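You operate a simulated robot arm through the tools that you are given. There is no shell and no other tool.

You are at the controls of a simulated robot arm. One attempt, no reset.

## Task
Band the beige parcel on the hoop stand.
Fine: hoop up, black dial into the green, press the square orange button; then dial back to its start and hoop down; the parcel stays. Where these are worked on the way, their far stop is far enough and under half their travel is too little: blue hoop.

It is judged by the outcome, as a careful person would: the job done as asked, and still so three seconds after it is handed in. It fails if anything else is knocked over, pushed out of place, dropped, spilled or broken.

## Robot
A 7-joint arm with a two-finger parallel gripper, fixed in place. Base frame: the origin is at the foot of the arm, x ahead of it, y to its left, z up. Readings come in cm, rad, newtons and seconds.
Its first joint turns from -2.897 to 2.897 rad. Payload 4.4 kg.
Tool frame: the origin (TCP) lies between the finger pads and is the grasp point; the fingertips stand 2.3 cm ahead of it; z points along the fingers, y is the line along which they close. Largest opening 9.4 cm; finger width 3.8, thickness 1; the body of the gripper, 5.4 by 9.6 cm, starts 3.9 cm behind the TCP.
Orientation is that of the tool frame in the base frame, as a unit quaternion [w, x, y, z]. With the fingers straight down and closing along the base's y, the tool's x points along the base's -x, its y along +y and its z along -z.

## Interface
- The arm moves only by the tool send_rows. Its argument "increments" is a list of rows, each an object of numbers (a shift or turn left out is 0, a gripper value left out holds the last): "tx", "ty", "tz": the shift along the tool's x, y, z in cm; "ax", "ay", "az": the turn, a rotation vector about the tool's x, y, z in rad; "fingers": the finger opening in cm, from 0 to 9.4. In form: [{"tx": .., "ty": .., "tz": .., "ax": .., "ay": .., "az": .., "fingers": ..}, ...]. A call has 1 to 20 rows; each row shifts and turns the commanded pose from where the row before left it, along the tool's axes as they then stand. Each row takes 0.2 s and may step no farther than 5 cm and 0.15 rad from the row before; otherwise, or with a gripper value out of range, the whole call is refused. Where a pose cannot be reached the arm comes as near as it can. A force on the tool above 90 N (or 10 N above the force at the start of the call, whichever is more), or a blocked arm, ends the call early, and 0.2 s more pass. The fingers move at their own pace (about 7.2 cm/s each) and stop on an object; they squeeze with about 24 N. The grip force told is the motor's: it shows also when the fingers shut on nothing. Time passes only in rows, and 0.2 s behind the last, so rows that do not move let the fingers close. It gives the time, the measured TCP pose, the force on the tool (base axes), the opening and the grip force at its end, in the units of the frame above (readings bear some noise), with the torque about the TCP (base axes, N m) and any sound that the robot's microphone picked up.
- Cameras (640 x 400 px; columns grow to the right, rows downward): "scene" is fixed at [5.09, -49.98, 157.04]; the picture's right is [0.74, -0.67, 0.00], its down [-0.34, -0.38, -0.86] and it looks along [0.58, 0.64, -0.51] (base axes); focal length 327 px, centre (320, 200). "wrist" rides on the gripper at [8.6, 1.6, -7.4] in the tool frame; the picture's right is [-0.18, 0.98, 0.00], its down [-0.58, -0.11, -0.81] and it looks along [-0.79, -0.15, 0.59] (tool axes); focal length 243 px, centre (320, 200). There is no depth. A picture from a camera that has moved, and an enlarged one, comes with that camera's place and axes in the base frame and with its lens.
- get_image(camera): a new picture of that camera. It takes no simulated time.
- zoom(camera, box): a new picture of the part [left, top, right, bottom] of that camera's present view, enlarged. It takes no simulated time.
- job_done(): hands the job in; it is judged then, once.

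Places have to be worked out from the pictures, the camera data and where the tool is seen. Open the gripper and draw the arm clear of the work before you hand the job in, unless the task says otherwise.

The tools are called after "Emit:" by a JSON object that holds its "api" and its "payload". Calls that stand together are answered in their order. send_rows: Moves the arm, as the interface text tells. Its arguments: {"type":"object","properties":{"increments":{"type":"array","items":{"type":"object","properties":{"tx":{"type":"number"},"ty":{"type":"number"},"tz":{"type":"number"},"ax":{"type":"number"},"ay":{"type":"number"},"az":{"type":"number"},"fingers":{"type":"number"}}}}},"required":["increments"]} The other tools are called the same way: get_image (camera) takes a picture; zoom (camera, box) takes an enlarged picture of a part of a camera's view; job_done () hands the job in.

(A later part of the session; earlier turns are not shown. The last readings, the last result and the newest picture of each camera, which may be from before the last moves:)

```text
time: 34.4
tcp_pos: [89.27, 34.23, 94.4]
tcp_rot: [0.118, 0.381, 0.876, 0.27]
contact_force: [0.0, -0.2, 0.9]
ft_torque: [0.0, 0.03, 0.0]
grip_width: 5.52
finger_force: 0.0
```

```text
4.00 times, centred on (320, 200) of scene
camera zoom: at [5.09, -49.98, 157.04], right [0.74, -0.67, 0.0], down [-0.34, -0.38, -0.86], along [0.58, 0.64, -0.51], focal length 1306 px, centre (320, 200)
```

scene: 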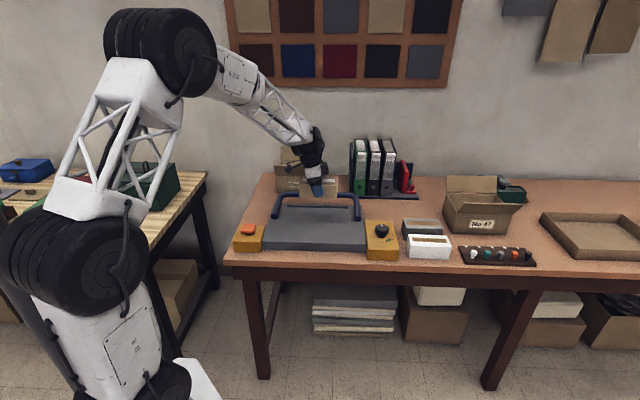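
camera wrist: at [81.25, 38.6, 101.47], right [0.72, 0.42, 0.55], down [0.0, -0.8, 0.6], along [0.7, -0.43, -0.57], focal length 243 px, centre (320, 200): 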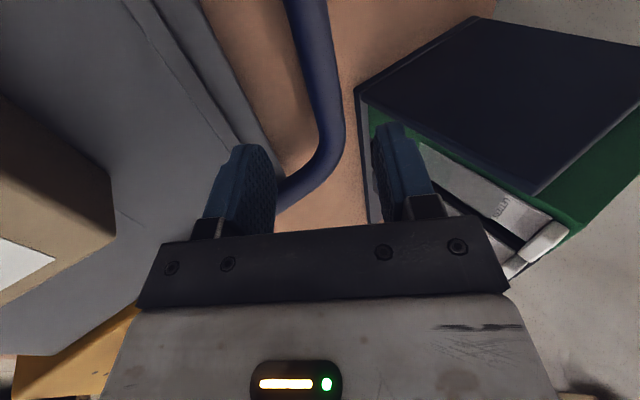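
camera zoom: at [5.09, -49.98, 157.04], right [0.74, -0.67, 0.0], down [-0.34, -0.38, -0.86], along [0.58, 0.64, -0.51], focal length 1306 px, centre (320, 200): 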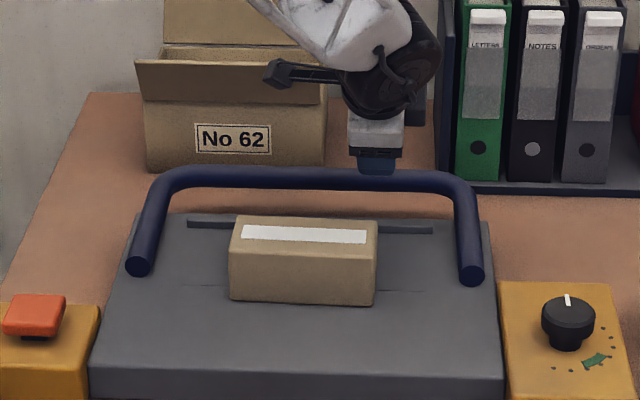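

The bar works out at about a=94 cm out, z≈85.9 (lying flat with its arms resting on the stand), right on the tool's approach line. I advance along the tool axis part way and check.

Emit:
{"api": "send_rows", "payload": {"increments": [{"tz": 2.0}, {"tz": 2.0}, {"tz": 2.0}, {}]}}

Emit:
{"api": "get_image", "payload": {"camera": "wrist"}}

Emit:
{"api": "zoom", "payload": {"camera": "scene", "box": [290, 165, 370, 215]}}

```text
time: 35.4
tcp_pos: [91.76, 36.6, 89.39]
tcp_rot: [0.118, 0.381, 0.876, 0.27]
contact_force: [0.0, -0.3, -0.8]
ft_torque: [0.0, 0.01, -0.01]
grip_width: 5.48
finger_force: 0.1
```

```text
taken
camera wrist: at [83.68, 40.95, 96.42], right [0.72, 0.42, 0.55], down [0.0, -0.8, 0.6], along [0.7, -0.43, -0.57], focal length 243 px, centre (320, 200)
```

wrist: 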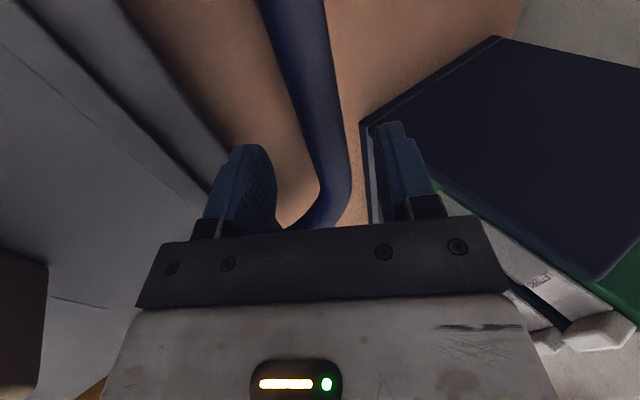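

```text
8.00 times, centred on (330, 190) of scene
camera zoom: at [5.09, -49.98, 157.04], right [0.74, -0.67, 0.0], down [-0.34, -0.38, -0.86], along [0.58, 0.64, -0.51], focal length 2613 px, centre (240, 280)
```

zoom: 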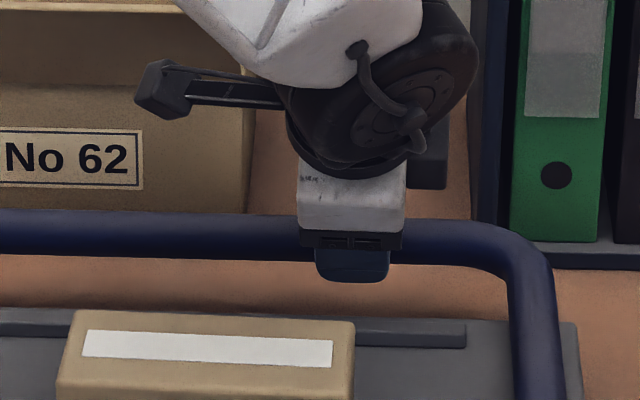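

The bar is centred between the fingers (within 0.1 cm) and about 4.3 cm ahead. I advance 4.1 cm and close on it.

Emit:
{"api": "send_rows", "payload": {"increments": [{"tz": 1.4}, {"tz": 1.4}, {"tz": 1.3}, {}]}}

Emit:
{"api": "get_image", "payload": {"camera": "wrist"}}

```text
time: 36.4
tcp_pos: [93.3, 38.15, 86.0]
tcp_rot: [0.118, 0.381, 0.876, 0.271]
contact_force: [0.1, 0.5, 0.2]
ft_torque: [-0.03, -0.02, -0.01]
grip_width: 5.49
finger_force: 0.1
```

```text
taken
camera wrist: at [85.3, 42.58, 92.98], right [0.72, 0.42, 0.55], down [0.0, -0.8, 0.6], along [0.7, -0.43, -0.57], focal length 243 px, centre (320, 200)
```

wrist: 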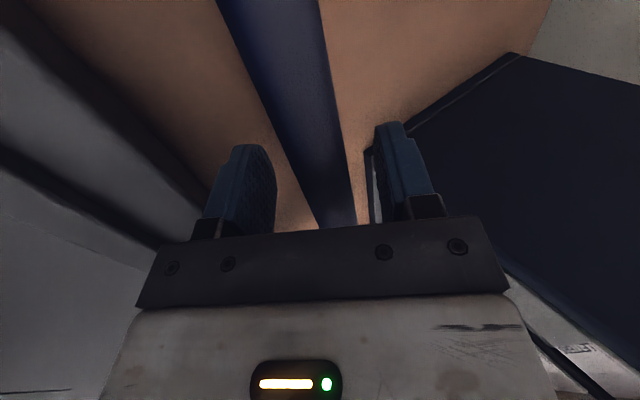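

The bar lies between the fingers without contact. I close the grip on it.

Emit:
{"api": "send_rows", "payload": {"increments": [{"fingers": 1.0}, {"fingers": 1.0}, {"fingers": 1.0}, {}]}}

Emit:
{"api": "get_image", "payload": {"camera": "wrist"}}

```text
time: 37.4
tcp_pos: [93.37, 38.25, 85.93]
tcp_rot: [0.118, 0.38, 0.877, 0.271]
contact_force: [-1.3, -2.1, -1.4]
ft_torque: [-0.78, -0.83, 1.5]
grip_width: 2.62
finger_force: 44.8
```

```text
taken
camera wrist: at [85.29, 42.57, 92.99], right [0.72, 0.42, 0.55], down [0.0, -0.8, 0.6], along [0.7, -0.43, -0.57], focal length 243 px, centre (320, 200)
```

wrist: 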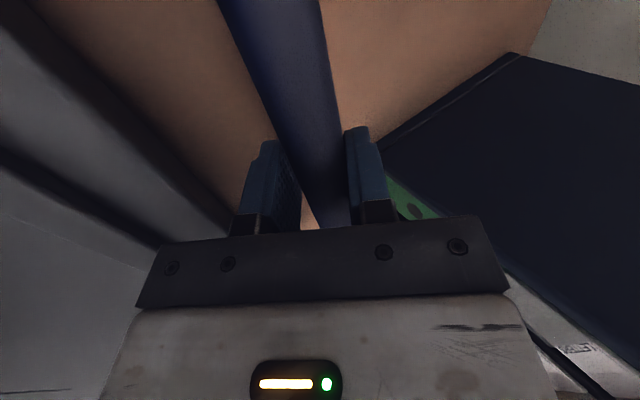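

Gripped the bar (2.62 cm thick). I start lifting it along the arc about its arm ends, turning the tool with it, and watch the forces.

Emit:
{"api": "send_rows", "payload": {"increments": [{"ty": 0.49, "tz": -0.755, "ax": -0.05}, {"ty": 0.49, "tz": -0.755, "ax": -0.05}, {}]}}

Emit:
{"api": "zoom", "payload": {"camera": "scene", "box": [240, 160, 400, 260]}}

```text
time: 38.2
tcp_pos: [93.23, 37.92, 87.78]
tcp_rot: [0.136, 0.375, 0.862, 0.314]
contact_force: [-9.9, -9.1, -4.4]
ft_torque: [-0.73, -0.75, 1.24]
grip_width: 2.62
finger_force: 44.7
```

```text
4.00 times, centred on (320, 210) of scene
camera zoom: at [5.09, -49.98, 157.04], right [0.74, -0.67, 0.0], down [-0.34, -0.38, -0.86], along [0.58, 0.64, -0.51], focal length 1306 px, centre (320, 160)
```

zoom: 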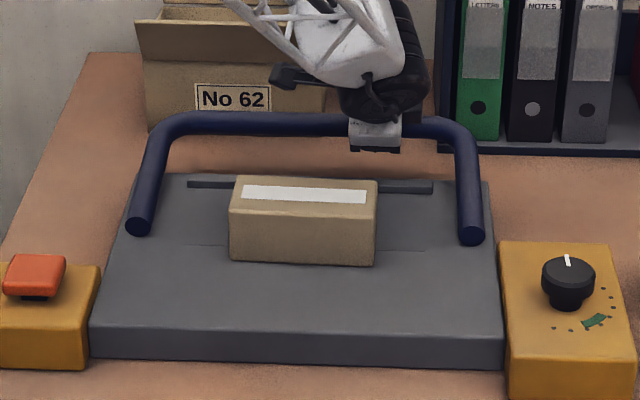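

The hoop turns about its arm ends as assumed, forces small. I continue along the arc.

Emit:
{"api": "send_rows", "payload": {"increments": [{"ty": 0.74, "tz": -1.23, "ax": -0.08}, {"ty": 0.76, "tz": -1.22, "ax": -0.08}, {"ty": 0.76, "tz": -1.22, "ax": -0.08}, {"ty": 0.76, "tz": -1.22, "ax": -0.08}, {}]}}

Emit:
{"api": "get_image", "payload": {"camera": "scene"}}

```text
time: 39.4
tcp_pos: [92.07, 36.86, 93.07]
tcp_rot: [0.194, 0.348, 0.8, 0.448]
contact_force: [-25.9, -34.4, -21.9]
ft_torque: [-1.33, -0.84, 0.83]
grip_width: 2.62
finger_force: 44.9
```

```text
taken
```

scene: 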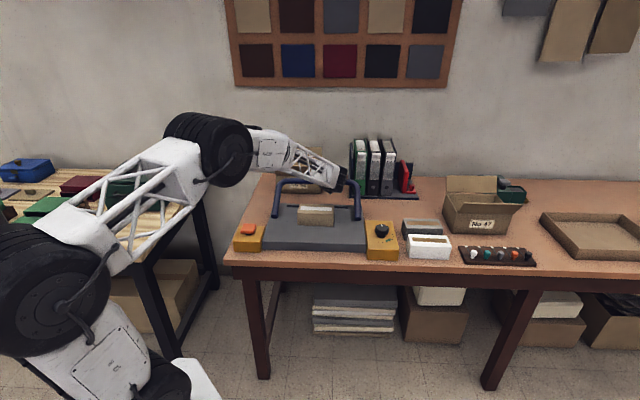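

Radial pull has grown to about 48 N inward, so the true pivot differs a bit from my guess. I look closer before going on.

Emit:
{"api": "zoom", "payload": {"camera": "scene", "box": [240, 160, 400, 260]}}

Emit:
{"api": "get_image", "payload": {"camera": "wrist"}}

```text
4.00 times, centred on (320, 210) of scene
camera zoom: at [5.09, -49.98, 157.04], right [0.74, -0.67, 0.0], down [-0.34, -0.38, -0.86], along [0.58, 0.64, -0.51], focal length 1306 px, centre (320, 160)
```

zoom: 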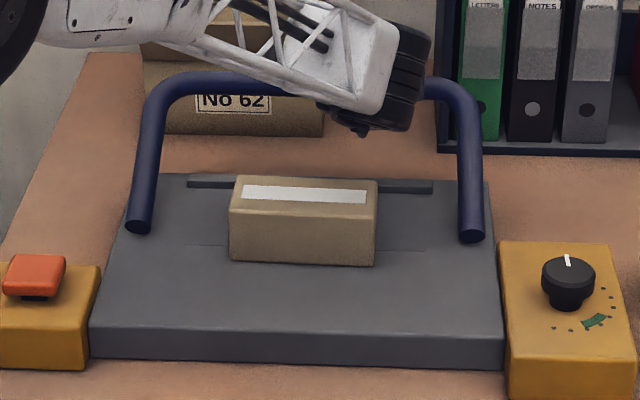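

```text
taken
camera wrist: at [82.16, 39.58, 98.4], right [0.5, 0.22, 0.84], down [-0.15, -0.93, 0.33], along [0.85, -0.29, -0.44], focal length 243 px, centre (320, 200)
```

wrist: 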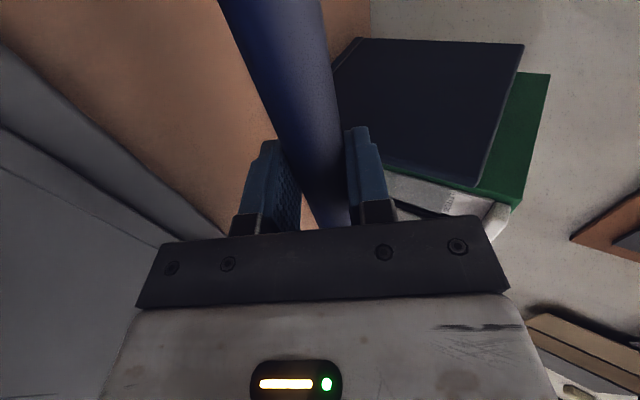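

The arm ends stay put, so the pivot is there but slightly further in/lower than I assumed (about a=77, z=84.8). I ease inward 0.25 cm and continue two steps on the corrected arc.

Emit:
{"api": "send_rows", "payload": {"increments": [{"ty": -0.216, "tz": -0.126}, {"ty": 0.57, "tz": -1.19, "ax": -0.02}, {"ty": 0.56, "tz": -1.19, "ax": -0.02}, {}]}}

```text
time: 40.4
tcp_pos: [91.09, 36.07, 95.59]
tcp_rot: [0.203, 0.343, 0.791, 0.465]
contact_force: [38.3, -3.0, 14.9]
ft_torque: [-1.04, -1.29, 0.31]
grip_width: 2.61
finger_force: 45.1
```

Refit of the readings confirms the pivot at about (a 76.2, z 85.3) with radius ≈17.9; the forces were only 0.2 cm path errors. I continue on that arc in smaller steps.

Emit:
{"api": "send_rows", "payload": {"increments": [{"tx": -0.05, "ty": 0.714, "tz": -1.18, "ax": -0.02}, {"tx": -0.05, "ty": 0.452, "tz": -1.171, "ax": -0.02}, {"ty": 0.416, "tz": -1.278, "ax": -0.02}, {"ty": 0.348, "tz": -1.301, "ax": -0.02}, {}]}}

Emit:
{"api": "zoom", "payload": {"camera": "scene", "box": [230, 150, 410, 262]}}

```text
time: 41.6
tcp_pos: [88.58, 33.57, 99.57]
tcp_rot: [0.216, 0.335, 0.772, 0.495]
contact_force: [21.2, 11.5, 26.1]
ft_torque: [-0.88, -1.22, 0.88]
grip_width: 2.59
finger_force: 45.0
```

```text
3.56 times, centred on (320, 206) of scene
camera zoom: at [5.09, -49.98, 157.04], right [0.74, -0.67, 0.0], down [-0.34, -0.38, -0.86], along [0.58, 0.64, -0.51], focal length 1161 px, centre (320, 179)
```

zoom: 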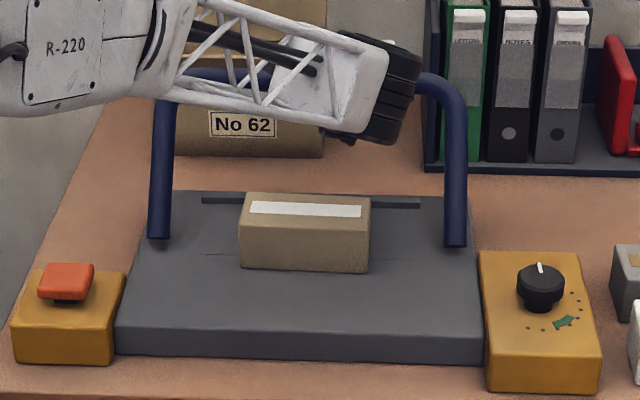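

Fitting all points now gives pivot ≈(75.3, 85.1), radius 18.9; the hoop is past half-way. I continue on that arc.

Emit:
{"api": "send_rows", "payload": {"increments": [{"ty": 0.586, "tz": -1.623, "ax": -0.02}, {"ty": 0.263, "tz": -1.674, "ax": -0.02}, {"ty": 0.137, "tz": -1.689, "ax": -0.02}, {"ty": 0.027, "tz": -1.695, "ax": -0.02}, {}]}}

Emit:
{"api": "zoom", "payload": {"camera": "scene", "box": [230, 150, 410, 262]}}

```text
time: 42.8
tcp_pos: [84.41, 29.32, 102.95]
tcp_rot: [0.228, 0.328, 0.752, 0.525]
contact_force: [28.2, -16.3, 22.1]
ft_torque: [-0.99, -1.48, -0.12]
grip_width: 2.57
finger_force: 44.4
```

```text
3.56 times, centred on (320, 206) of scene
camera zoom: at [5.09, -49.98, 157.04], right [0.74, -0.67, 0.0], down [-0.34, -0.38, -0.86], along [0.58, 0.64, -0.51], focal length 1161 px, centre (320, 179)
```

zoom: 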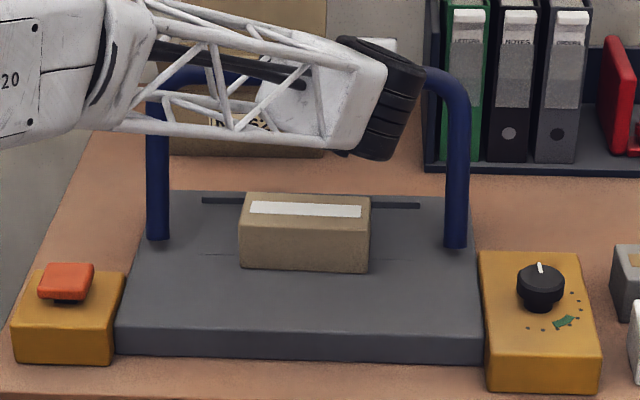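

The hoop is at about 71°. I continue toward vertical, easing the sideways load slightly.

Emit:
{"api": "send_rows", "payload": {"increments": [{"tx": -0.1, "ty": 0.014, "tz": -1.709}, {"ty": -0.242, "tz": -1.679}, {"ty": -0.402, "tz": -1.652}, {}]}}

Emit:
{"api": "zoom", "payload": {"camera": "scene", "box": [230, 150, 410, 262]}}

```text
time: 43.8
tcp_pos: [80.69, 25.93, 104.27]
tcp_rot: [0.229, 0.325, 0.752, 0.525]
contact_force: [16.8, -11.6, 40.3]
ft_torque: [-0.56, -1.41, 0.18]
grip_width: 2.57
finger_force: 44.8
```

```text
3.56 times, centred on (320, 206) of scene
camera zoom: at [5.09, -49.98, 157.04], right [0.74, -0.67, 0.0], down [-0.34, -0.38, -0.86], along [0.58, 0.64, -0.51], focal length 1161 px, centre (320, 179)
```

zoom: 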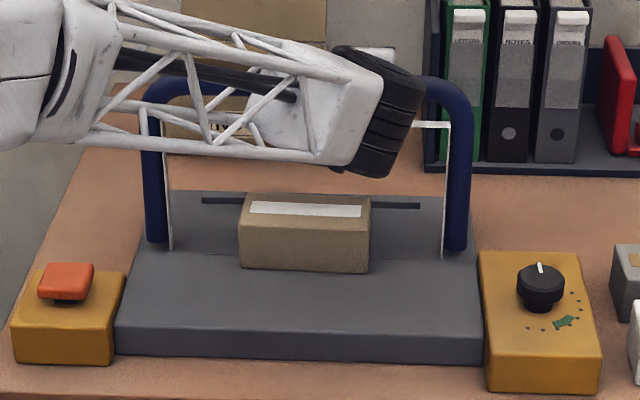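

A white band loop has appeared inside the hoop at about 87°, so it has registered as up. I push a bit further toward its far stop, raising slightly to ease the 40 N upward load.

Emit:
{"api": "send_rows", "payload": {"increments": [{"ty": -0.05, "tz": -0.7}, {"ty": -0.2, "tz": -0.6}, {}]}}

Emit:
{"api": "zoom", "payload": {"camera": "scene", "box": [230, 150, 410, 262]}}

```text
time: 44.6
tcp_pos: [79.69, 25.28, 104.35]
tcp_rot: [0.228, 0.326, 0.752, 0.526]
contact_force: [10.7, -10.2, 29.2]
ft_torque: [-0.82, -1.41, 0.3]
grip_width: 2.58
finger_force: 45.5
```

```text
3.56 times, centred on (320, 206) of scene
camera zoom: at [5.09, -49.98, 157.04], right [0.74, -0.67, 0.0], down [-0.34, -0.38, -0.86], along [0.58, 0.64, -0.51], focal length 1161 px, centre (320, 179)
```

zoom: 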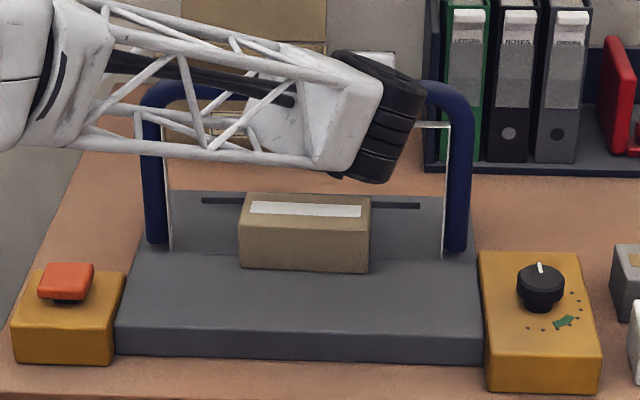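

No stop felt yet at about 90°. I go on a little further.

Emit:
{"api": "send_rows", "payload": {"increments": [{"ty": -0.38, "tz": -1.12}, {"ty": -0.5, "tz": -1.08}, {}]}}

Emit:
{"api": "zoom", "payload": {"camera": "scene", "box": [230, 150, 410, 262]}}

```text
time: 45.4
tcp_pos: [78.07, 23.64, 104.34]
tcp_rot: [0.229, 0.325, 0.752, 0.526]
contact_force: [-4.7, 6.7, 48.2]
ft_torque: [1.51, -0.38, 0.2]
grip_width: 2.98
finger_force: 22.8
```

```text
3.56 times, centred on (320, 206) of scene
camera zoom: at [5.09, -49.98, 157.04], right [0.74, -0.67, 0.0], down [-0.34, -0.38, -0.86], along [0.58, 0.64, -0.51], focal length 1161 px, centre (320, 179)
```

zoom: 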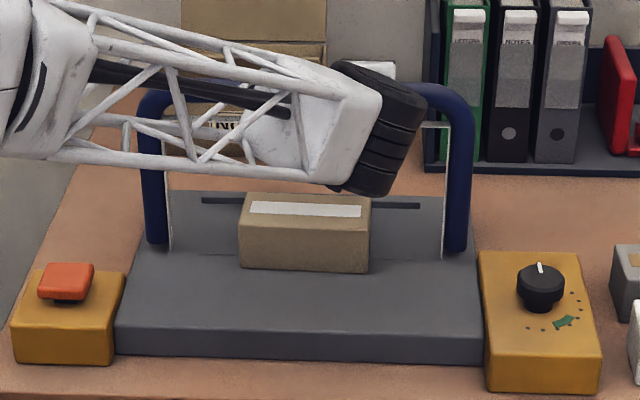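

The grip has eased to 2.98 cm with the tool past vertical, so the bar seems to be slipping in the pads, perhaps at its stop. I open slightly (still caging the bar) to see whether the hoop stays up.

Emit:
{"api": "send_rows", "payload": {"increments": [{"fingers": 4.0}, {"fingers": 4.5}, {}, {}]}}

Emit:
{"api": "zoom", "payload": {"camera": "scene", "box": [230, 150, 410, 262]}}

Emit:
{"api": "get_image", "payload": {"camera": "wrist"}}

```text
time: 46.4
tcp_pos: [78.05, 23.63, 104.21]
tcp_rot: [0.228, 0.326, 0.752, 0.525]
contact_force: [-0.1, 0.1, 0.3]
ft_torque: [-0.02, 0.0, -0.01]
grip_width: 4.51
finger_force: 0.0
```

```text
3.56 times, centred on (320, 206) of scene
camera zoom: at [5.09, -49.98, 157.04], right [0.74, -0.67, 0.0], down [-0.34, -0.38, -0.86], along [0.58, 0.64, -0.51], focal length 1161 px, centre (320, 179)
```

zoom: 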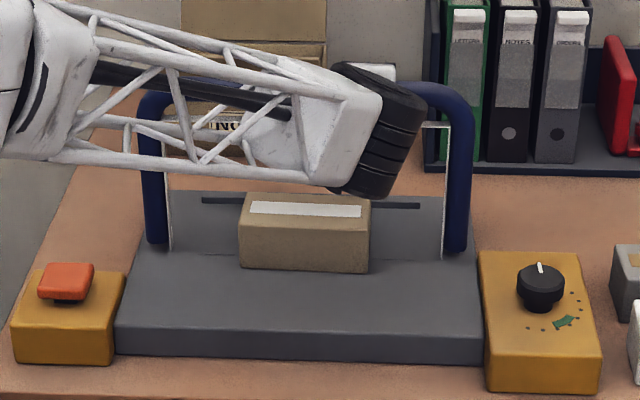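

```text
taken
camera wrist: at [67.45, 25.53, 108.16], right [0.37, 0.1, 0.92], down [-0.18, -0.97, 0.18], along [0.91, -0.23, -0.34], focal length 243 px, centre (320, 200)
```

wrist: 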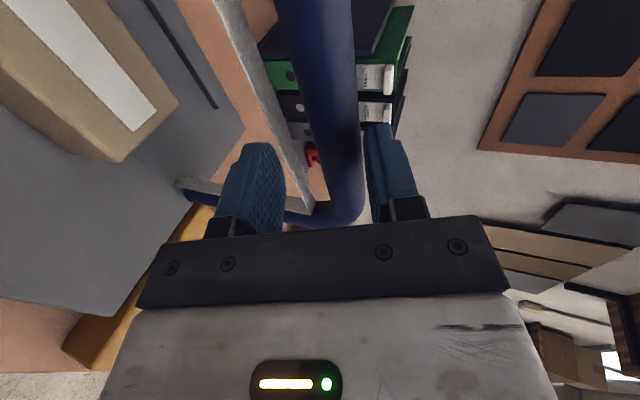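

The hoop stays up by itself with no load on the tool. I back the fingers straight off it.

Emit:
{"api": "send_rows", "payload": {"increments": [{"tz": -0.8}, {"tz": -1.5}, {"tz": -2.5}, {"tz": -3.0}, {"tz": -3.0}, {}]}}

Emit:
{"api": "get_image", "payload": {"camera": "wrist"}}

Emit:
{"api": "get_image", "payload": {"camera": "scene"}}

```text
time: 47.8
tcp_pos: [70.5, 16.56, 108.08]
tcp_rot: [0.229, 0.327, 0.752, 0.525]
contact_force: [-0.4, -0.3, 0.0]
ft_torque: [0.02, 0.0, 0.0]
grip_width: 4.5
finger_force: 0.0
```

```text
taken
camera wrist: at [59.87, 18.47, 112.07], right [0.37, 0.1, 0.92], down [-0.18, -0.97, 0.17], along [0.91, -0.24, -0.34], focal length 243 px, centre (320, 200)
```

wrist: 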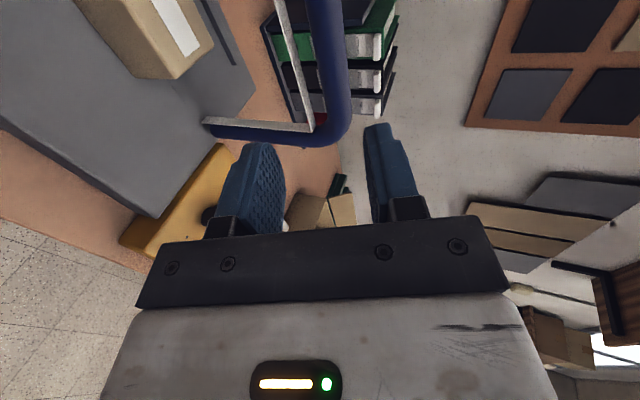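

```text
taken
```

scene: 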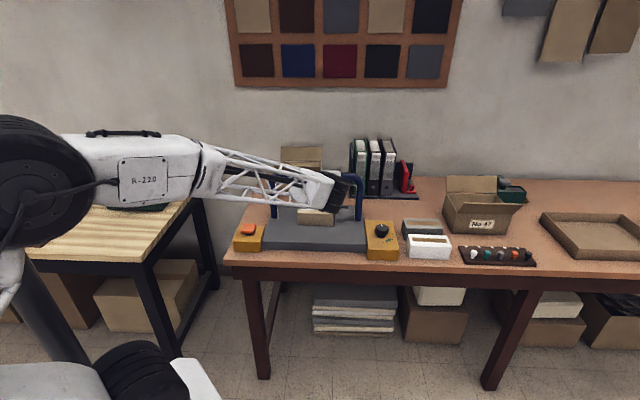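

The hoop stands up with the band loop visible. I raise clear, bring the tool back to vertical and turn it to face forward, to look at the dial next.

Emit:
{"api": "send_rows", "payload": {"increments": [{"ax": 0.136, "ty": 2.0}, {"ax": 0.136, "ty": 2.0}, {"ax": 0.136}, {"ax": 0.136}, {"ax": 0.136}, {"ax": 0.136}, {"ax": 0.136}, {"ax": 0.136}, {"ax": 0.132}, {"az": -0.137}, {"az": -0.137}, {"az": -0.137}, {"az": -0.137}, {"az": -0.137}, {"az": -0.137}, {"ty": -3.0}, {"ty": -3.0}, {"ty": -3.0}, {}]}}

Emit:
{"api": "get_image", "payload": {"camera": "wrist"}}

Emit:
{"api": "get_image", "payload": {"camera": "scene"}}

```text
time: 51.8
tcp_pos: [71.72, 8.68, 111.53]
tcp_rot: [0.0, -0.001, 1.0, 0.0]
contact_force: [-0.2, -0.6, -0.2]
ft_torque: [-0.02, 0.01, -0.01]
grip_width: 4.48
finger_force: 0.1
```

```text
taken
camera wrist: at [63.11, 10.31, 119.01], right [0.18, 0.98, 0.0], down [0.58, -0.11, 0.81], along [0.79, -0.15, -0.59], focal length 243 px, centre (320, 200)
```

wrist: 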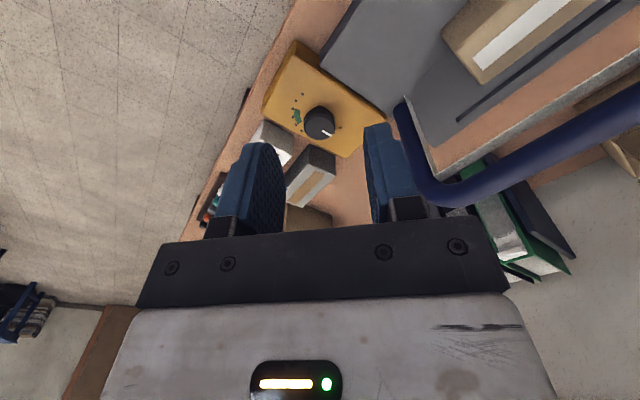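

```text
taken
```

scene: 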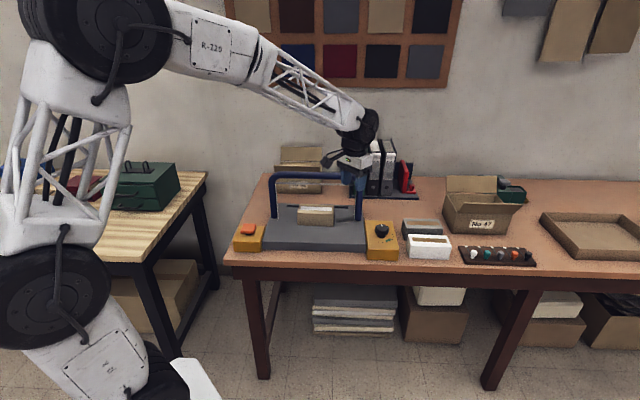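

I zoom on the dial from this view and from the scene camera to read its pointer, dots and green mark.

Emit:
{"api": "zoom", "payload": {"camera": "wrist", "box": [256, 70, 400, 160]}}

Emit:
{"api": "zoom", "payload": {"camera": "scene", "box": [355, 210, 411, 245]}}

Emit:
{"api": "zoom", "payload": {"camera": "scene", "box": [230, 160, 390, 260]}}

```text
4.44 times, centred on (328, 115) of wrist
camera zoom: at [63.11, 10.31, 119.01], right [0.18, 0.98, 0.0], down [0.58, -0.11, 0.81], along [0.79, -0.15, -0.59], focal length 1078 px, centre (284, 578)
```

zoom: 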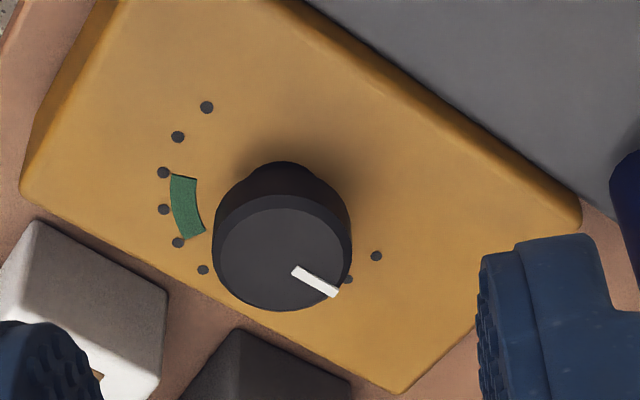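

```text
11.43 times, centred on (383, 228) of scene
camera zoom: at [5.09, -49.98, 157.04], right [0.74, -0.67, 0.0], down [-0.34, -0.38, -0.86], along [0.58, 0.64, -0.51], focal length 3733 px, centre (-400, -114)
```

zoom: 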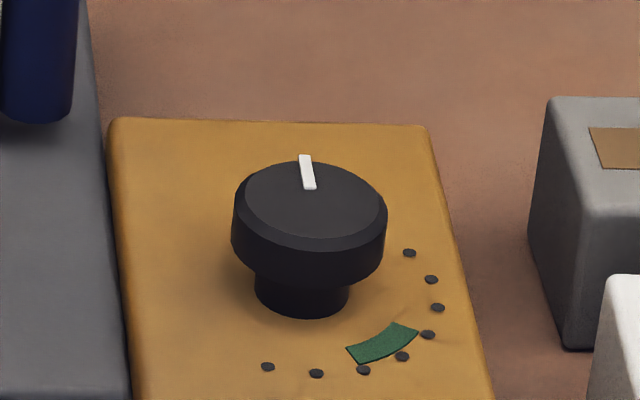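

```text
4.00 times, centred on (310, 210) of scene
camera zoom: at [5.09, -49.98, 157.04], right [0.74, -0.67, 0.0], down [-0.34, -0.38, -0.86], along [0.58, 0.64, -0.51], focal length 1306 px, centre (360, 160)
```

zoom: 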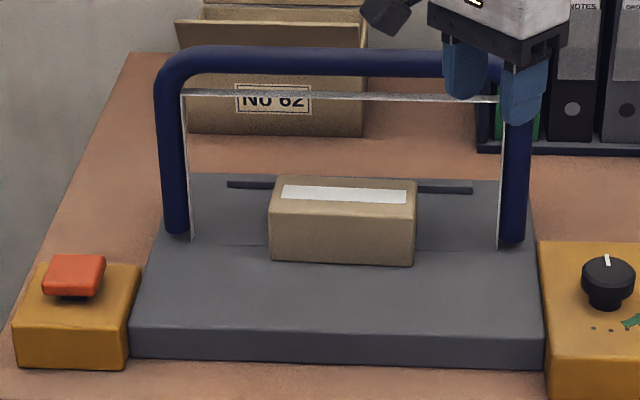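

The dial's axis is at about (85.7, 6.0), knob top z≈89, pointer at 44° (first dot), and the green spans about -77° to -117° — so a clockwise turn of ~141°. I go above it and test in free air whether the wrist can swing from +71° to -71° yaw.

Emit:
{"api": "send_rows", "payload": {"increments": [{"tx": -4.6, "ty": -0.9}, {"tx": -4.6, "ty": -0.9}, {"tx": -4.7, "ty": -0.9}, {"az": -0.138}, {"az": -0.138}, {"az": -0.138}, {"az": -0.138}, {"az": -0.138}, {"az": -0.138}, {"az": -0.138}, {"az": -0.138}, {"az": -0.138}, {"fingers": 8.0}]}}

Emit:
{"api": "send_rows", "payload": {"increments": [{"az": 0.138}, {"az": 0.138}, {"az": 0.138}, {"az": 0.138}, {"az": 0.138}, {"az": 0.138}, {"az": 0.138}, {"az": 0.138}, {"az": 0.138}, {"az": 0.138}, {"az": 0.138}, {"az": 0.138}, {"az": 0.138}, {"az": 0.138}, {"az": 0.138}, {"az": 0.138}, {"az": 0.138}, {"az": 0.138}, {}]}}

```text
time: 54.6
tcp_pos: [85.83, 6.28, 111.64]
tcp_rot: [0.0, -0.584, 0.812, 0.0]
contact_force: [0.5, -0.7, 1.2]
ft_torque: [0.01, 0.01, -0.02]
grip_width: 8.02
finger_force: 0.2
```

```text
time: 58.6
tcp_pos: [85.69, 6.18, 111.58]
tcp_rot: [0.0, 0.582, 0.813, 0.0]
contact_force: [-0.4, 0.2, 0.0]
ft_torque: [0.03, 0.0, 0.03]
grip_width: 8.05
finger_force: 0.0
```

The full swing is reachable. I swing back to +71° and then look at the dial from here to centre on it.

Emit:
{"api": "send_rows", "payload": {"increments": [{"az": -0.138}, {"az": -0.138}, {"az": -0.138}, {"az": -0.138}, {"az": -0.138}, {"az": -0.138}, {"az": -0.138}, {"az": -0.138}, {"az": -0.138}, {"az": -0.138}, {"az": -0.138}, {"az": -0.138}, {"az": -0.138}, {"az": -0.138}, {"az": -0.138}, {"az": -0.138}, {"az": -0.138}, {"az": -0.138}, {}]}}

Emit:
{"api": "send_rows", "payload": {"increments": [{"tz": 4.0}, {"tz": 4.0}, {"tz": 4.0}, {}]}}

Emit:
{"api": "get_image", "payload": {"camera": "wrist"}}

Emit:
{"api": "zoom", "payload": {"camera": "scene", "box": [330, 180, 426, 240]}}

```text
time: 62.6
tcp_pos: [85.76, 6.17, 111.51]
tcp_rot: [-0.001, -0.583, 0.812, 0.0]
contact_force: [-0.2, -0.1, 0.4]
ft_torque: [0.01, 0.01, 0.02]
grip_width: 7.99
finger_force: 0.1
```

```text
time: 63.6
tcp_pos: [85.65, 6.08, 99.51]
tcp_rot: [0.0, -0.583, 0.813, 0.001]
contact_force: [0.9, 0.0, -0.5]
ft_torque: [0.01, 0.0, 0.05]
grip_width: 8.03
finger_force: 0.0
```

```text
taken
camera wrist: at [81.4, -1.64, 106.93], right [-0.87, 0.49, 0.0], down [0.29, 0.52, 0.81], along [0.39, 0.7, -0.59], focal length 243 px, centre (320, 200)
```

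wrist: 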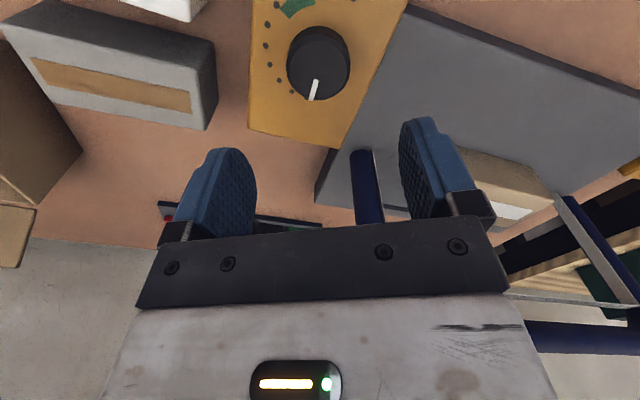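

```text
6.67 times, centred on (378, 210) of scene
camera zoom: at [5.09, -49.98, 157.04], right [0.74, -0.67, 0.0], down [-0.34, -0.38, -0.86], along [0.58, 0.64, -0.51], focal length 2177 px, centre (-67, 133)
```

zoom: 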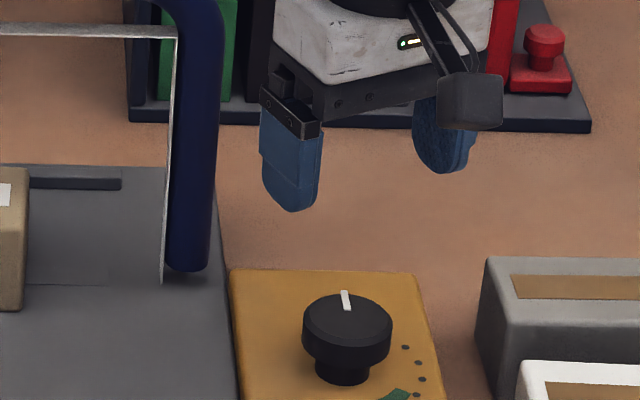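

I zoom on the knob in the wrist view to refine its centre before going down.

Emit:
{"api": "zoom", "payload": {"camera": "wrist", "box": [240, 0, 400, 100]}}

```text
4.00 times, centred on (320, 50) of wrist
camera zoom: at [81.4, -1.64, 106.93], right [-0.87, 0.49, 0.0], down [0.29, 0.52, 0.81], along [0.39, 0.7, -0.59], focal length 970 px, centre (320, 800)
```

zoom: 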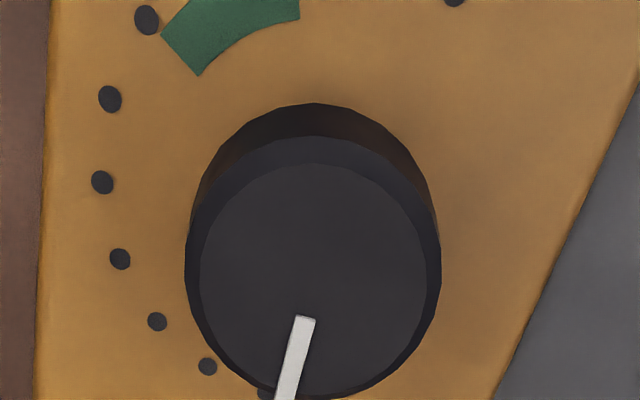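

Knob axis refined to (85.7, 5.9). I shift 0.2 cm and descend with open fingers around it to TCP z≈88.6.

Emit:
{"api": "send_rows", "payload": {"increments": [{"tx": 0.19, "ty": -0.06, "tz": 2.0}, {"tz": 3.0}, {"tz": 3.0}, {"tz": 2.0}, {"tz": 0.9}, {}]}}

Emit:
{"api": "get_image", "payload": {"camera": "wrist"}}

Emit:
{"api": "zoom", "payload": {"camera": "scene", "box": [330, 190, 426, 250]}}

```text
time: 65.0
tcp_pos: [85.73, 5.89, 88.68]
tcp_rot: [0.0, -0.583, 0.812, 0.0]
contact_force: [-0.4, -0.2, -0.9]
ft_torque: [-0.01, -0.01, 0.01]
grip_width: 8.01
finger_force: 0.2
```

```text
taken
camera wrist: at [81.25, -1.72, 96.1], right [-0.87, 0.49, 0.0], down [0.29, 0.52, 0.81], along [0.39, 0.7, -0.59], focal length 243 px, centre (320, 200)
```

wrist: 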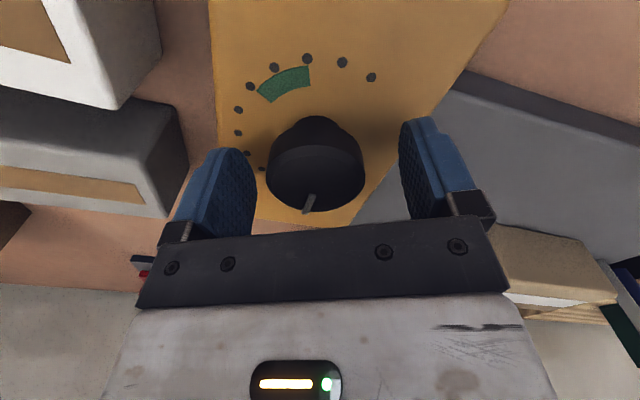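

```text
6.67 times, centred on (378, 220) of scene
camera zoom: at [5.09, -49.98, 157.04], right [0.74, -0.67, 0.0], down [-0.34, -0.38, -0.86], along [0.58, 0.64, -0.51], focal length 2177 px, centre (-67, 67)
```

zoom: 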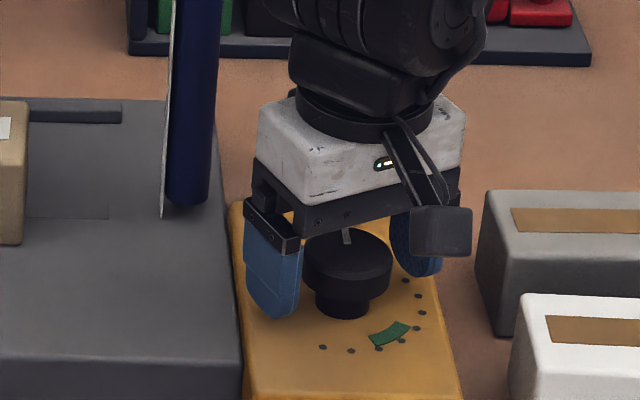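

The fingers straddle the knob evenly. I close on it.

Emit:
{"api": "send_rows", "payload": {"increments": [{"fingers": 5.5}, {"fingers": 3.5}, {"fingers": 3.5}, {}]}}

Emit:
{"api": "get_image", "payload": {"camera": "wrist"}}

```text
time: 66.0
tcp_pos: [85.62, 5.79, 88.73]
tcp_rot: [0.0, -0.583, 0.812, 0.0]
contact_force: [32.6, -16.9, -9.6]
ft_torque: [0.06, 0.1, -0.12]
grip_width: 5.14
finger_force: 18.9
```

```text
taken
camera wrist: at [81.3, -1.76, 96.1], right [-0.87, 0.49, 0.0], down [0.29, 0.52, 0.81], along [0.4, 0.7, -0.59], focal length 243 px, centre (320, 200)
```

wrist: 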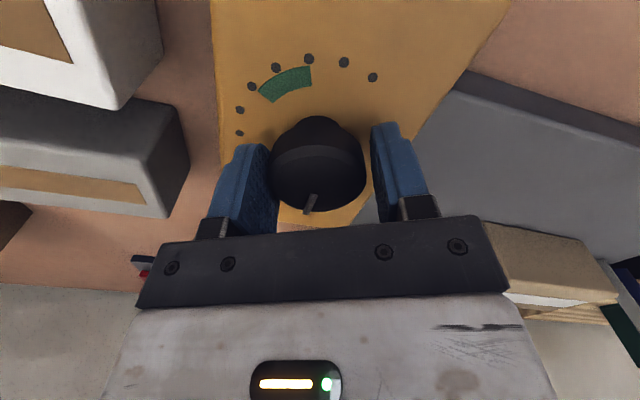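

Only one finger bears on the knob (≈36 N sideways), so the knob lies slightly toward the tool's -y. I shift 0.17 cm that way and let the grip settle.

Emit:
{"api": "send_rows", "payload": {"increments": [{"ty": -0.17}, {}, {}]}}

```text
time: 66.8
tcp_pos: [85.82, 5.94, 88.61]
tcp_rot: [0.0, -0.583, 0.813, 0.001]
contact_force: [26.0, -16.4, -7.3]
ft_torque: [-0.21, 0.14, -0.21]
grip_width: 4.87
finger_force: 14.8
```

Still 30 N in the same direction; I shift another 0.2 cm.

Emit:
{"api": "send_rows", "payload": {"increments": [{"ty": -0.2}, {}, {}]}}

Emit:
{"api": "zoom", "payload": {"camera": "wrist", "box": [220, 90, 440, 230]}}

```text
time: 67.6
tcp_pos: [86.05, 5.97, 88.51]
tcp_rot: [-0.001, -0.583, 0.812, 0.001]
contact_force: [-26.4, 19.0, 8.7]
ft_torque: [0.4, 0.12, -0.08]
grip_width: 4.73
finger_force: 35.9
```

```text
2.86 times, centred on (330, 160) of wrist
camera zoom: at [81.59, -1.62, 96.03], right [-0.87, 0.49, 0.0], down [0.29, 0.52, 0.81], along [0.39, 0.7, -0.59], focal length 693 px, centre (291, 314)
```

zoom: 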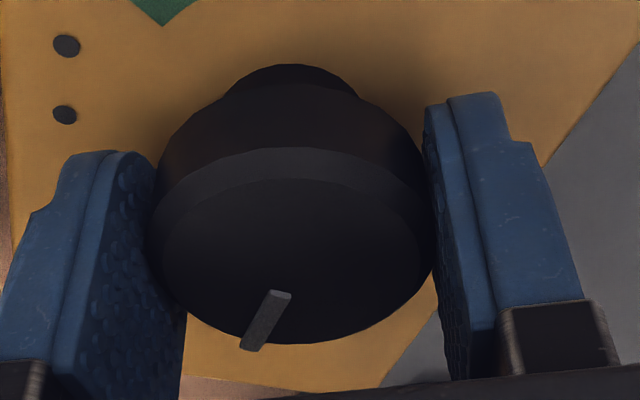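

Now both pads bear on the knob (4.73 cm). I trim back 0.1 cm and begin turning clockwise, checking force and whether the pointer follows.

Emit:
{"api": "send_rows", "payload": {"increments": [{"ty": 0.1}, {"az": 0.1}, {"az": 0.1}, {"az": 0.1}, {}]}}

Emit:
{"api": "zoom", "payload": {"camera": "wrist", "box": [200, 50, 440, 230]}}

```text
time: 68.8
tcp_pos: [85.97, 5.99, 88.6]
tcp_rot: [0.0, -0.455, 0.891, 0.0]
contact_force: [-13.0, 46.7, -13.7]
ft_torque: [0.31, 0.06, 0.04]
grip_width: 4.73
finger_force: 44.1
```

```text
2.22 times, centred on (320, 140) of wrist
camera zoom: at [79.46, -0.04, 96.05], right [-0.69, 0.73, 0.0], down [0.43, 0.41, 0.81], along [0.58, 0.56, -0.59], focal length 539 px, centre (320, 333)
```

zoom: 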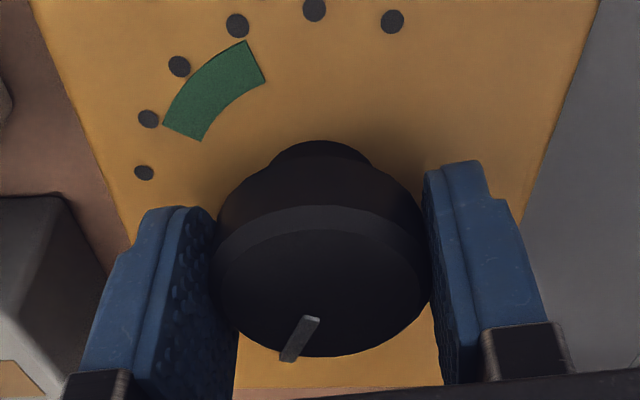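

The knob turns with the grip; side force shows the axis is ~0.2 cm off toward +y base. I trim the centre and continue turning.

Emit:
{"api": "send_rows", "payload": {"increments": [{"tx": -0.12, "ty": 0.15}, {"az": 0.1}, {"az": 0.1}, {"az": 0.1}, {"az": 0.1}, {}]}}

Emit:
{"api": "zoom", "payload": {"camera": "wrist", "box": [200, 50, 440, 230]}}

```text
time: 70.2
tcp_pos: [85.93, 6.02, 88.67]
tcp_rot: [0.0, -0.268, 0.963, 0.0]
contact_force: [-12.1, -25.7, -13.1]
ft_torque: [-0.61, 0.32, 0.02]
grip_width: 4.73
finger_force: 45.0
```

```text
2.22 times, centred on (320, 140) of wrist
camera zoom: at [77.6, 2.95, 96.05], right [-0.35, 0.94, 0.0], down [0.55, 0.21, 0.81], along [0.76, 0.28, -0.59], focal length 539 px, centre (320, 333)
```

zoom: 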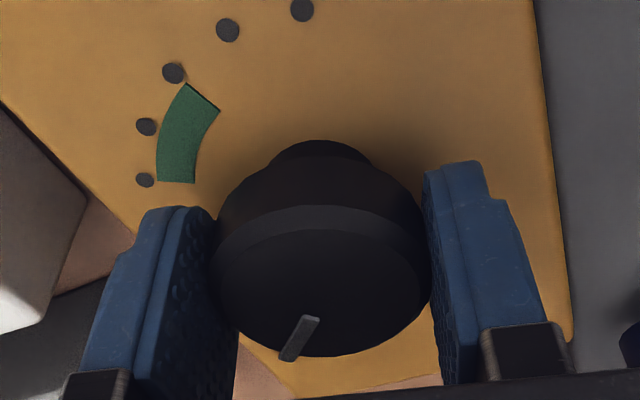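

No slip: the pointer keeps its place between the fingers (turned ~40°). I trim and continue.

Emit:
{"api": "send_rows", "payload": {"increments": [{"tx": 0.08, "ty": -0.06}, {"az": 0.12}, {"az": 0.12}, {"az": 0.12}, {"az": 0.12}, {}]}}

Emit:
{"api": "zoom", "payload": {"camera": "wrist", "box": [200, 50, 440, 230]}}

```text
time: 71.6
tcp_pos: [85.92, 5.92, 88.75]
tcp_rot: [0.001, -0.031, 1.0, 0.001]
contact_force: [13.5, -4.5, -23.2]
ft_torque: [0.28, -0.16, -0.03]
grip_width: 4.74
finger_force: 45.2
```

```text
2.22 times, centred on (320, 140) of wrist
camera zoom: at [77.08, 7.1, 96.08], right [0.12, 0.99, 0.0], down [0.59, -0.07, 0.81], along [0.8, -0.1, -0.59], focal length 539 px, centre (320, 333)
```

zoom: 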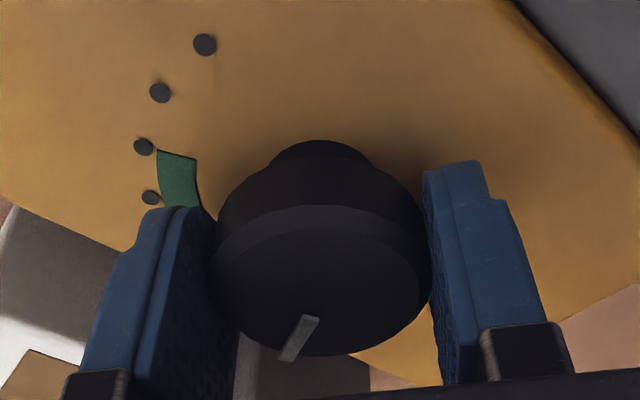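

Turned about 68°. I trim height slightly and continue the turn.

Emit:
{"api": "send_rows", "payload": {"increments": [{"tx": -0.04, "tz": 0.08}, {"az": 0.12}, {"az": 0.12}, {"az": 0.12}, {"az": 0.12}, {"az": 0.12}, {}]}}

Emit:
{"api": "zoom", "payload": {"camera": "wrist", "box": [200, 50, 440, 230]}}

Emit:
{"api": "zoom", "payload": {"camera": "scene", "box": [330, 190, 426, 250]}}

```text
time: 73.2
tcp_pos: [85.99, 5.93, 88.62]
tcp_rot: [0.001, 0.266, 0.964, 0.0]
contact_force: [-29.8, 8.6, 19.6]
ft_torque: [-0.1, 0.4, -0.03]
grip_width: 4.71
finger_force: 44.8
```

```text
2.22 times, centred on (320, 140) of wrist
camera zoom: at [79.29, 11.82, 96.04], right [0.66, 0.75, 0.0], down [0.44, -0.39, 0.81], along [0.61, -0.53, -0.59], focal length 539 px, centre (320, 333)
```

zoom: 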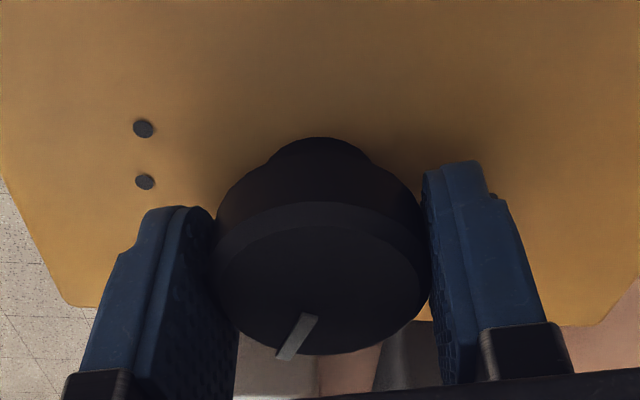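

```text
6.67 times, centred on (378, 220) of scene
camera zoom: at [5.09, -49.98, 157.04], right [0.74, -0.67, 0.0], down [-0.34, -0.38, -0.86], along [0.58, 0.64, -0.51], focal length 2177 px, centre (-67, 67)
```

zoom: 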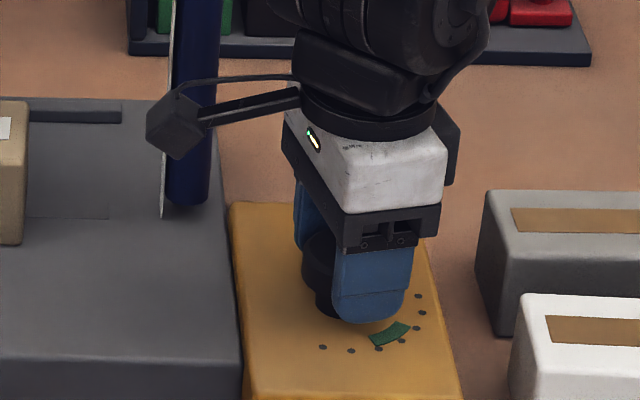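

The pointer is at about -58° now; turning further this way would swing the camera into the standing hoop arm, so I'll regrip: open, rise, swing back 60°, and grip again.

Emit:
{"api": "send_rows", "payload": {"increments": [{"fingers": 6.0}, {"fingers": 8.0}, {}, {"tz": -2.0}, {"tz": -4.0}, {"az": -0.15}, {"az": -0.15}, {"az": -0.15}, {"az": -0.15}, {"az": -0.15}, {"az": -0.15}, {"az": -0.15}, {}]}}

Emit:
{"api": "zoom", "payload": {"camera": "scene", "box": [330, 190, 426, 250]}}

Emit:
{"api": "get_image", "payload": {"camera": "wrist"}}

```text
time: 76.0
tcp_pos: [85.93, 6.0, 94.73]
tcp_rot: [0.0, -0.254, 0.967, -0.001]
contact_force: [0.4, 0.1, -0.5]
ft_torque: [0.0, -0.05, 0.0]
grip_width: 8.01
finger_force: 0.1
```

```text
6.67 times, centred on (378, 220) of scene
camera zoom: at [5.09, -49.98, 157.04], right [0.74, -0.67, 0.0], down [-0.34, -0.38, -0.86], along [0.58, 0.64, -0.51], focal length 2177 px, centre (-67, 67)
```

zoom: 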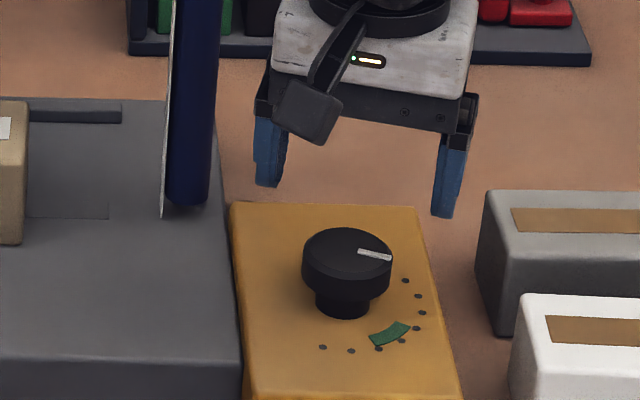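

```text
taken
camera wrist: at [77.56, 3.18, 102.07], right [-0.32, 0.95, 0.0], down [0.56, 0.19, 0.81], along [0.76, 0.26, -0.59], focal length 243 px, centre (320, 200)
```

wrist: 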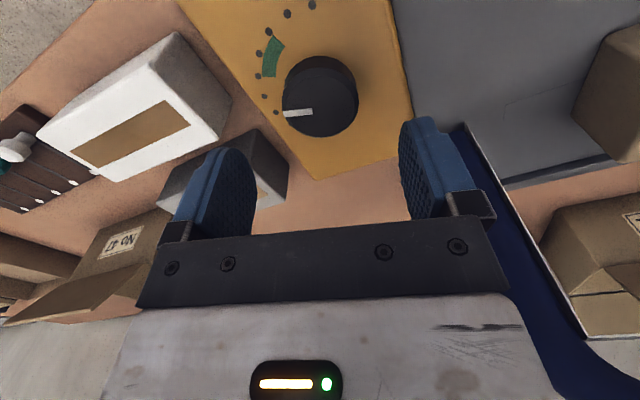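

The pointer has stayed where it was left. I zoom in to measure its angle to the green.

Emit:
{"api": "zoom", "payload": {"camera": "wrist", "box": [230, 0, 390, 150]}}

```text
2.67 times, centred on (310, 75) of wrist
camera zoom: at [77.56, 3.18, 102.07], right [-0.32, 0.95, 0.0], down [0.56, 0.19, 0.81], along [0.76, 0.26, -0.59], focal length 647 px, centre (347, 533)
```

zoom: 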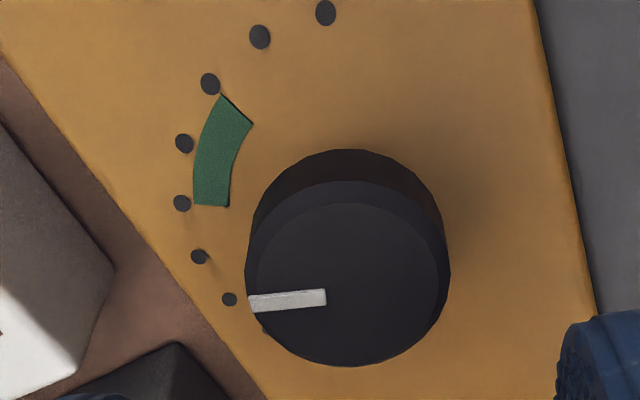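

The pointer is at about -63°, so ~35° more puts it in the middle of the green. I lower, grip again and turn 0.61 rad.

Emit:
{"api": "send_rows", "payload": {"increments": [{"tz": 2.5}, {"tz": 2.5}, {"tz": 1.05}, {}, {"fingers": 5.5}, {"fingers": 3.5}, {"fingers": 3.5}, {}]}}

```text
time: 77.8
tcp_pos: [85.95, 5.95, 88.54]
tcp_rot: [-0.001, -0.254, 0.967, 0.0]
contact_force: [-1.0, 6.0, -1.4]
ft_torque: [-0.07, -0.6, 0.02]
grip_width: 4.76
finger_force: 44.7
```

Clean symmetric grip (4.76 cm, small side force). I turn 0.61 rad clockwise and let it settle.

Emit:
{"api": "send_rows", "payload": {"increments": [{"az": 0.1}, {"az": 0.1}, {"az": 0.1}, {"az": 0.1}, {"az": 0.1}, {"az": 0.11}, {}]}}

Emit:
{"api": "zoom", "payload": {"camera": "wrist", "box": [200, 50, 440, 230]}}

Emit:
{"api": "zoom", "payload": {"camera": "scene", "box": [330, 190, 426, 250]}}

```text
time: 79.4
tcp_pos: [86.03, 5.97, 88.65]
tcp_rot: [0.001, 0.049, 0.999, 0.0]
contact_force: [2.4, 3.1, 19.7]
ft_torque: [-0.41, -0.32, 0.01]
grip_width: 4.8
finger_force: 45.1
```

```text
2.22 times, centred on (320, 140) of wrist
camera zoom: at [77.46, 8.48, 96.07], right [0.28, 0.96, 0.0], down [0.57, -0.17, 0.81], along [0.78, -0.22, -0.59], focal length 539 px, centre (320, 333)
```

zoom: 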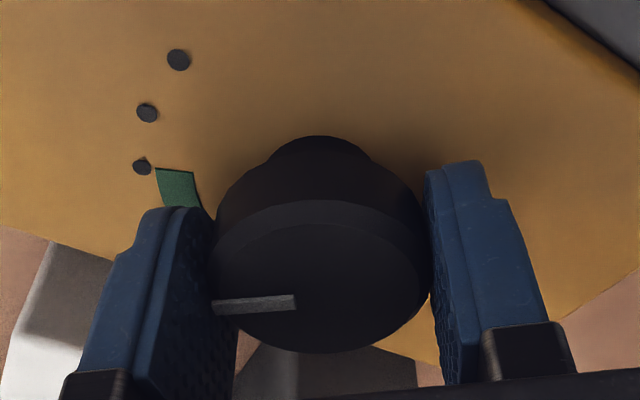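

```text
6.67 times, centred on (378, 220) of scene
camera zoom: at [5.09, -49.98, 157.04], right [0.74, -0.67, 0.0], down [-0.34, -0.38, -0.86], along [0.58, 0.64, -0.51], focal length 2177 px, centre (-67, 67)
```

zoom: 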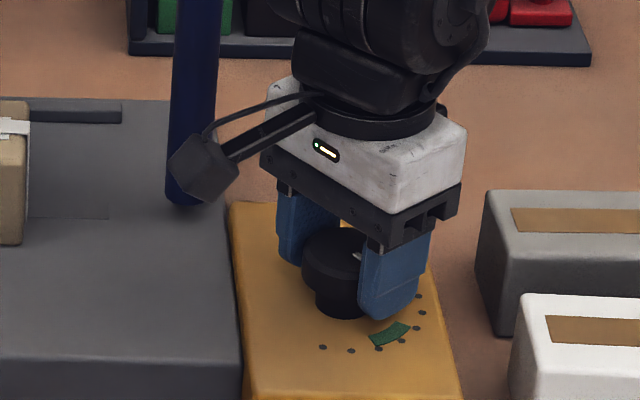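

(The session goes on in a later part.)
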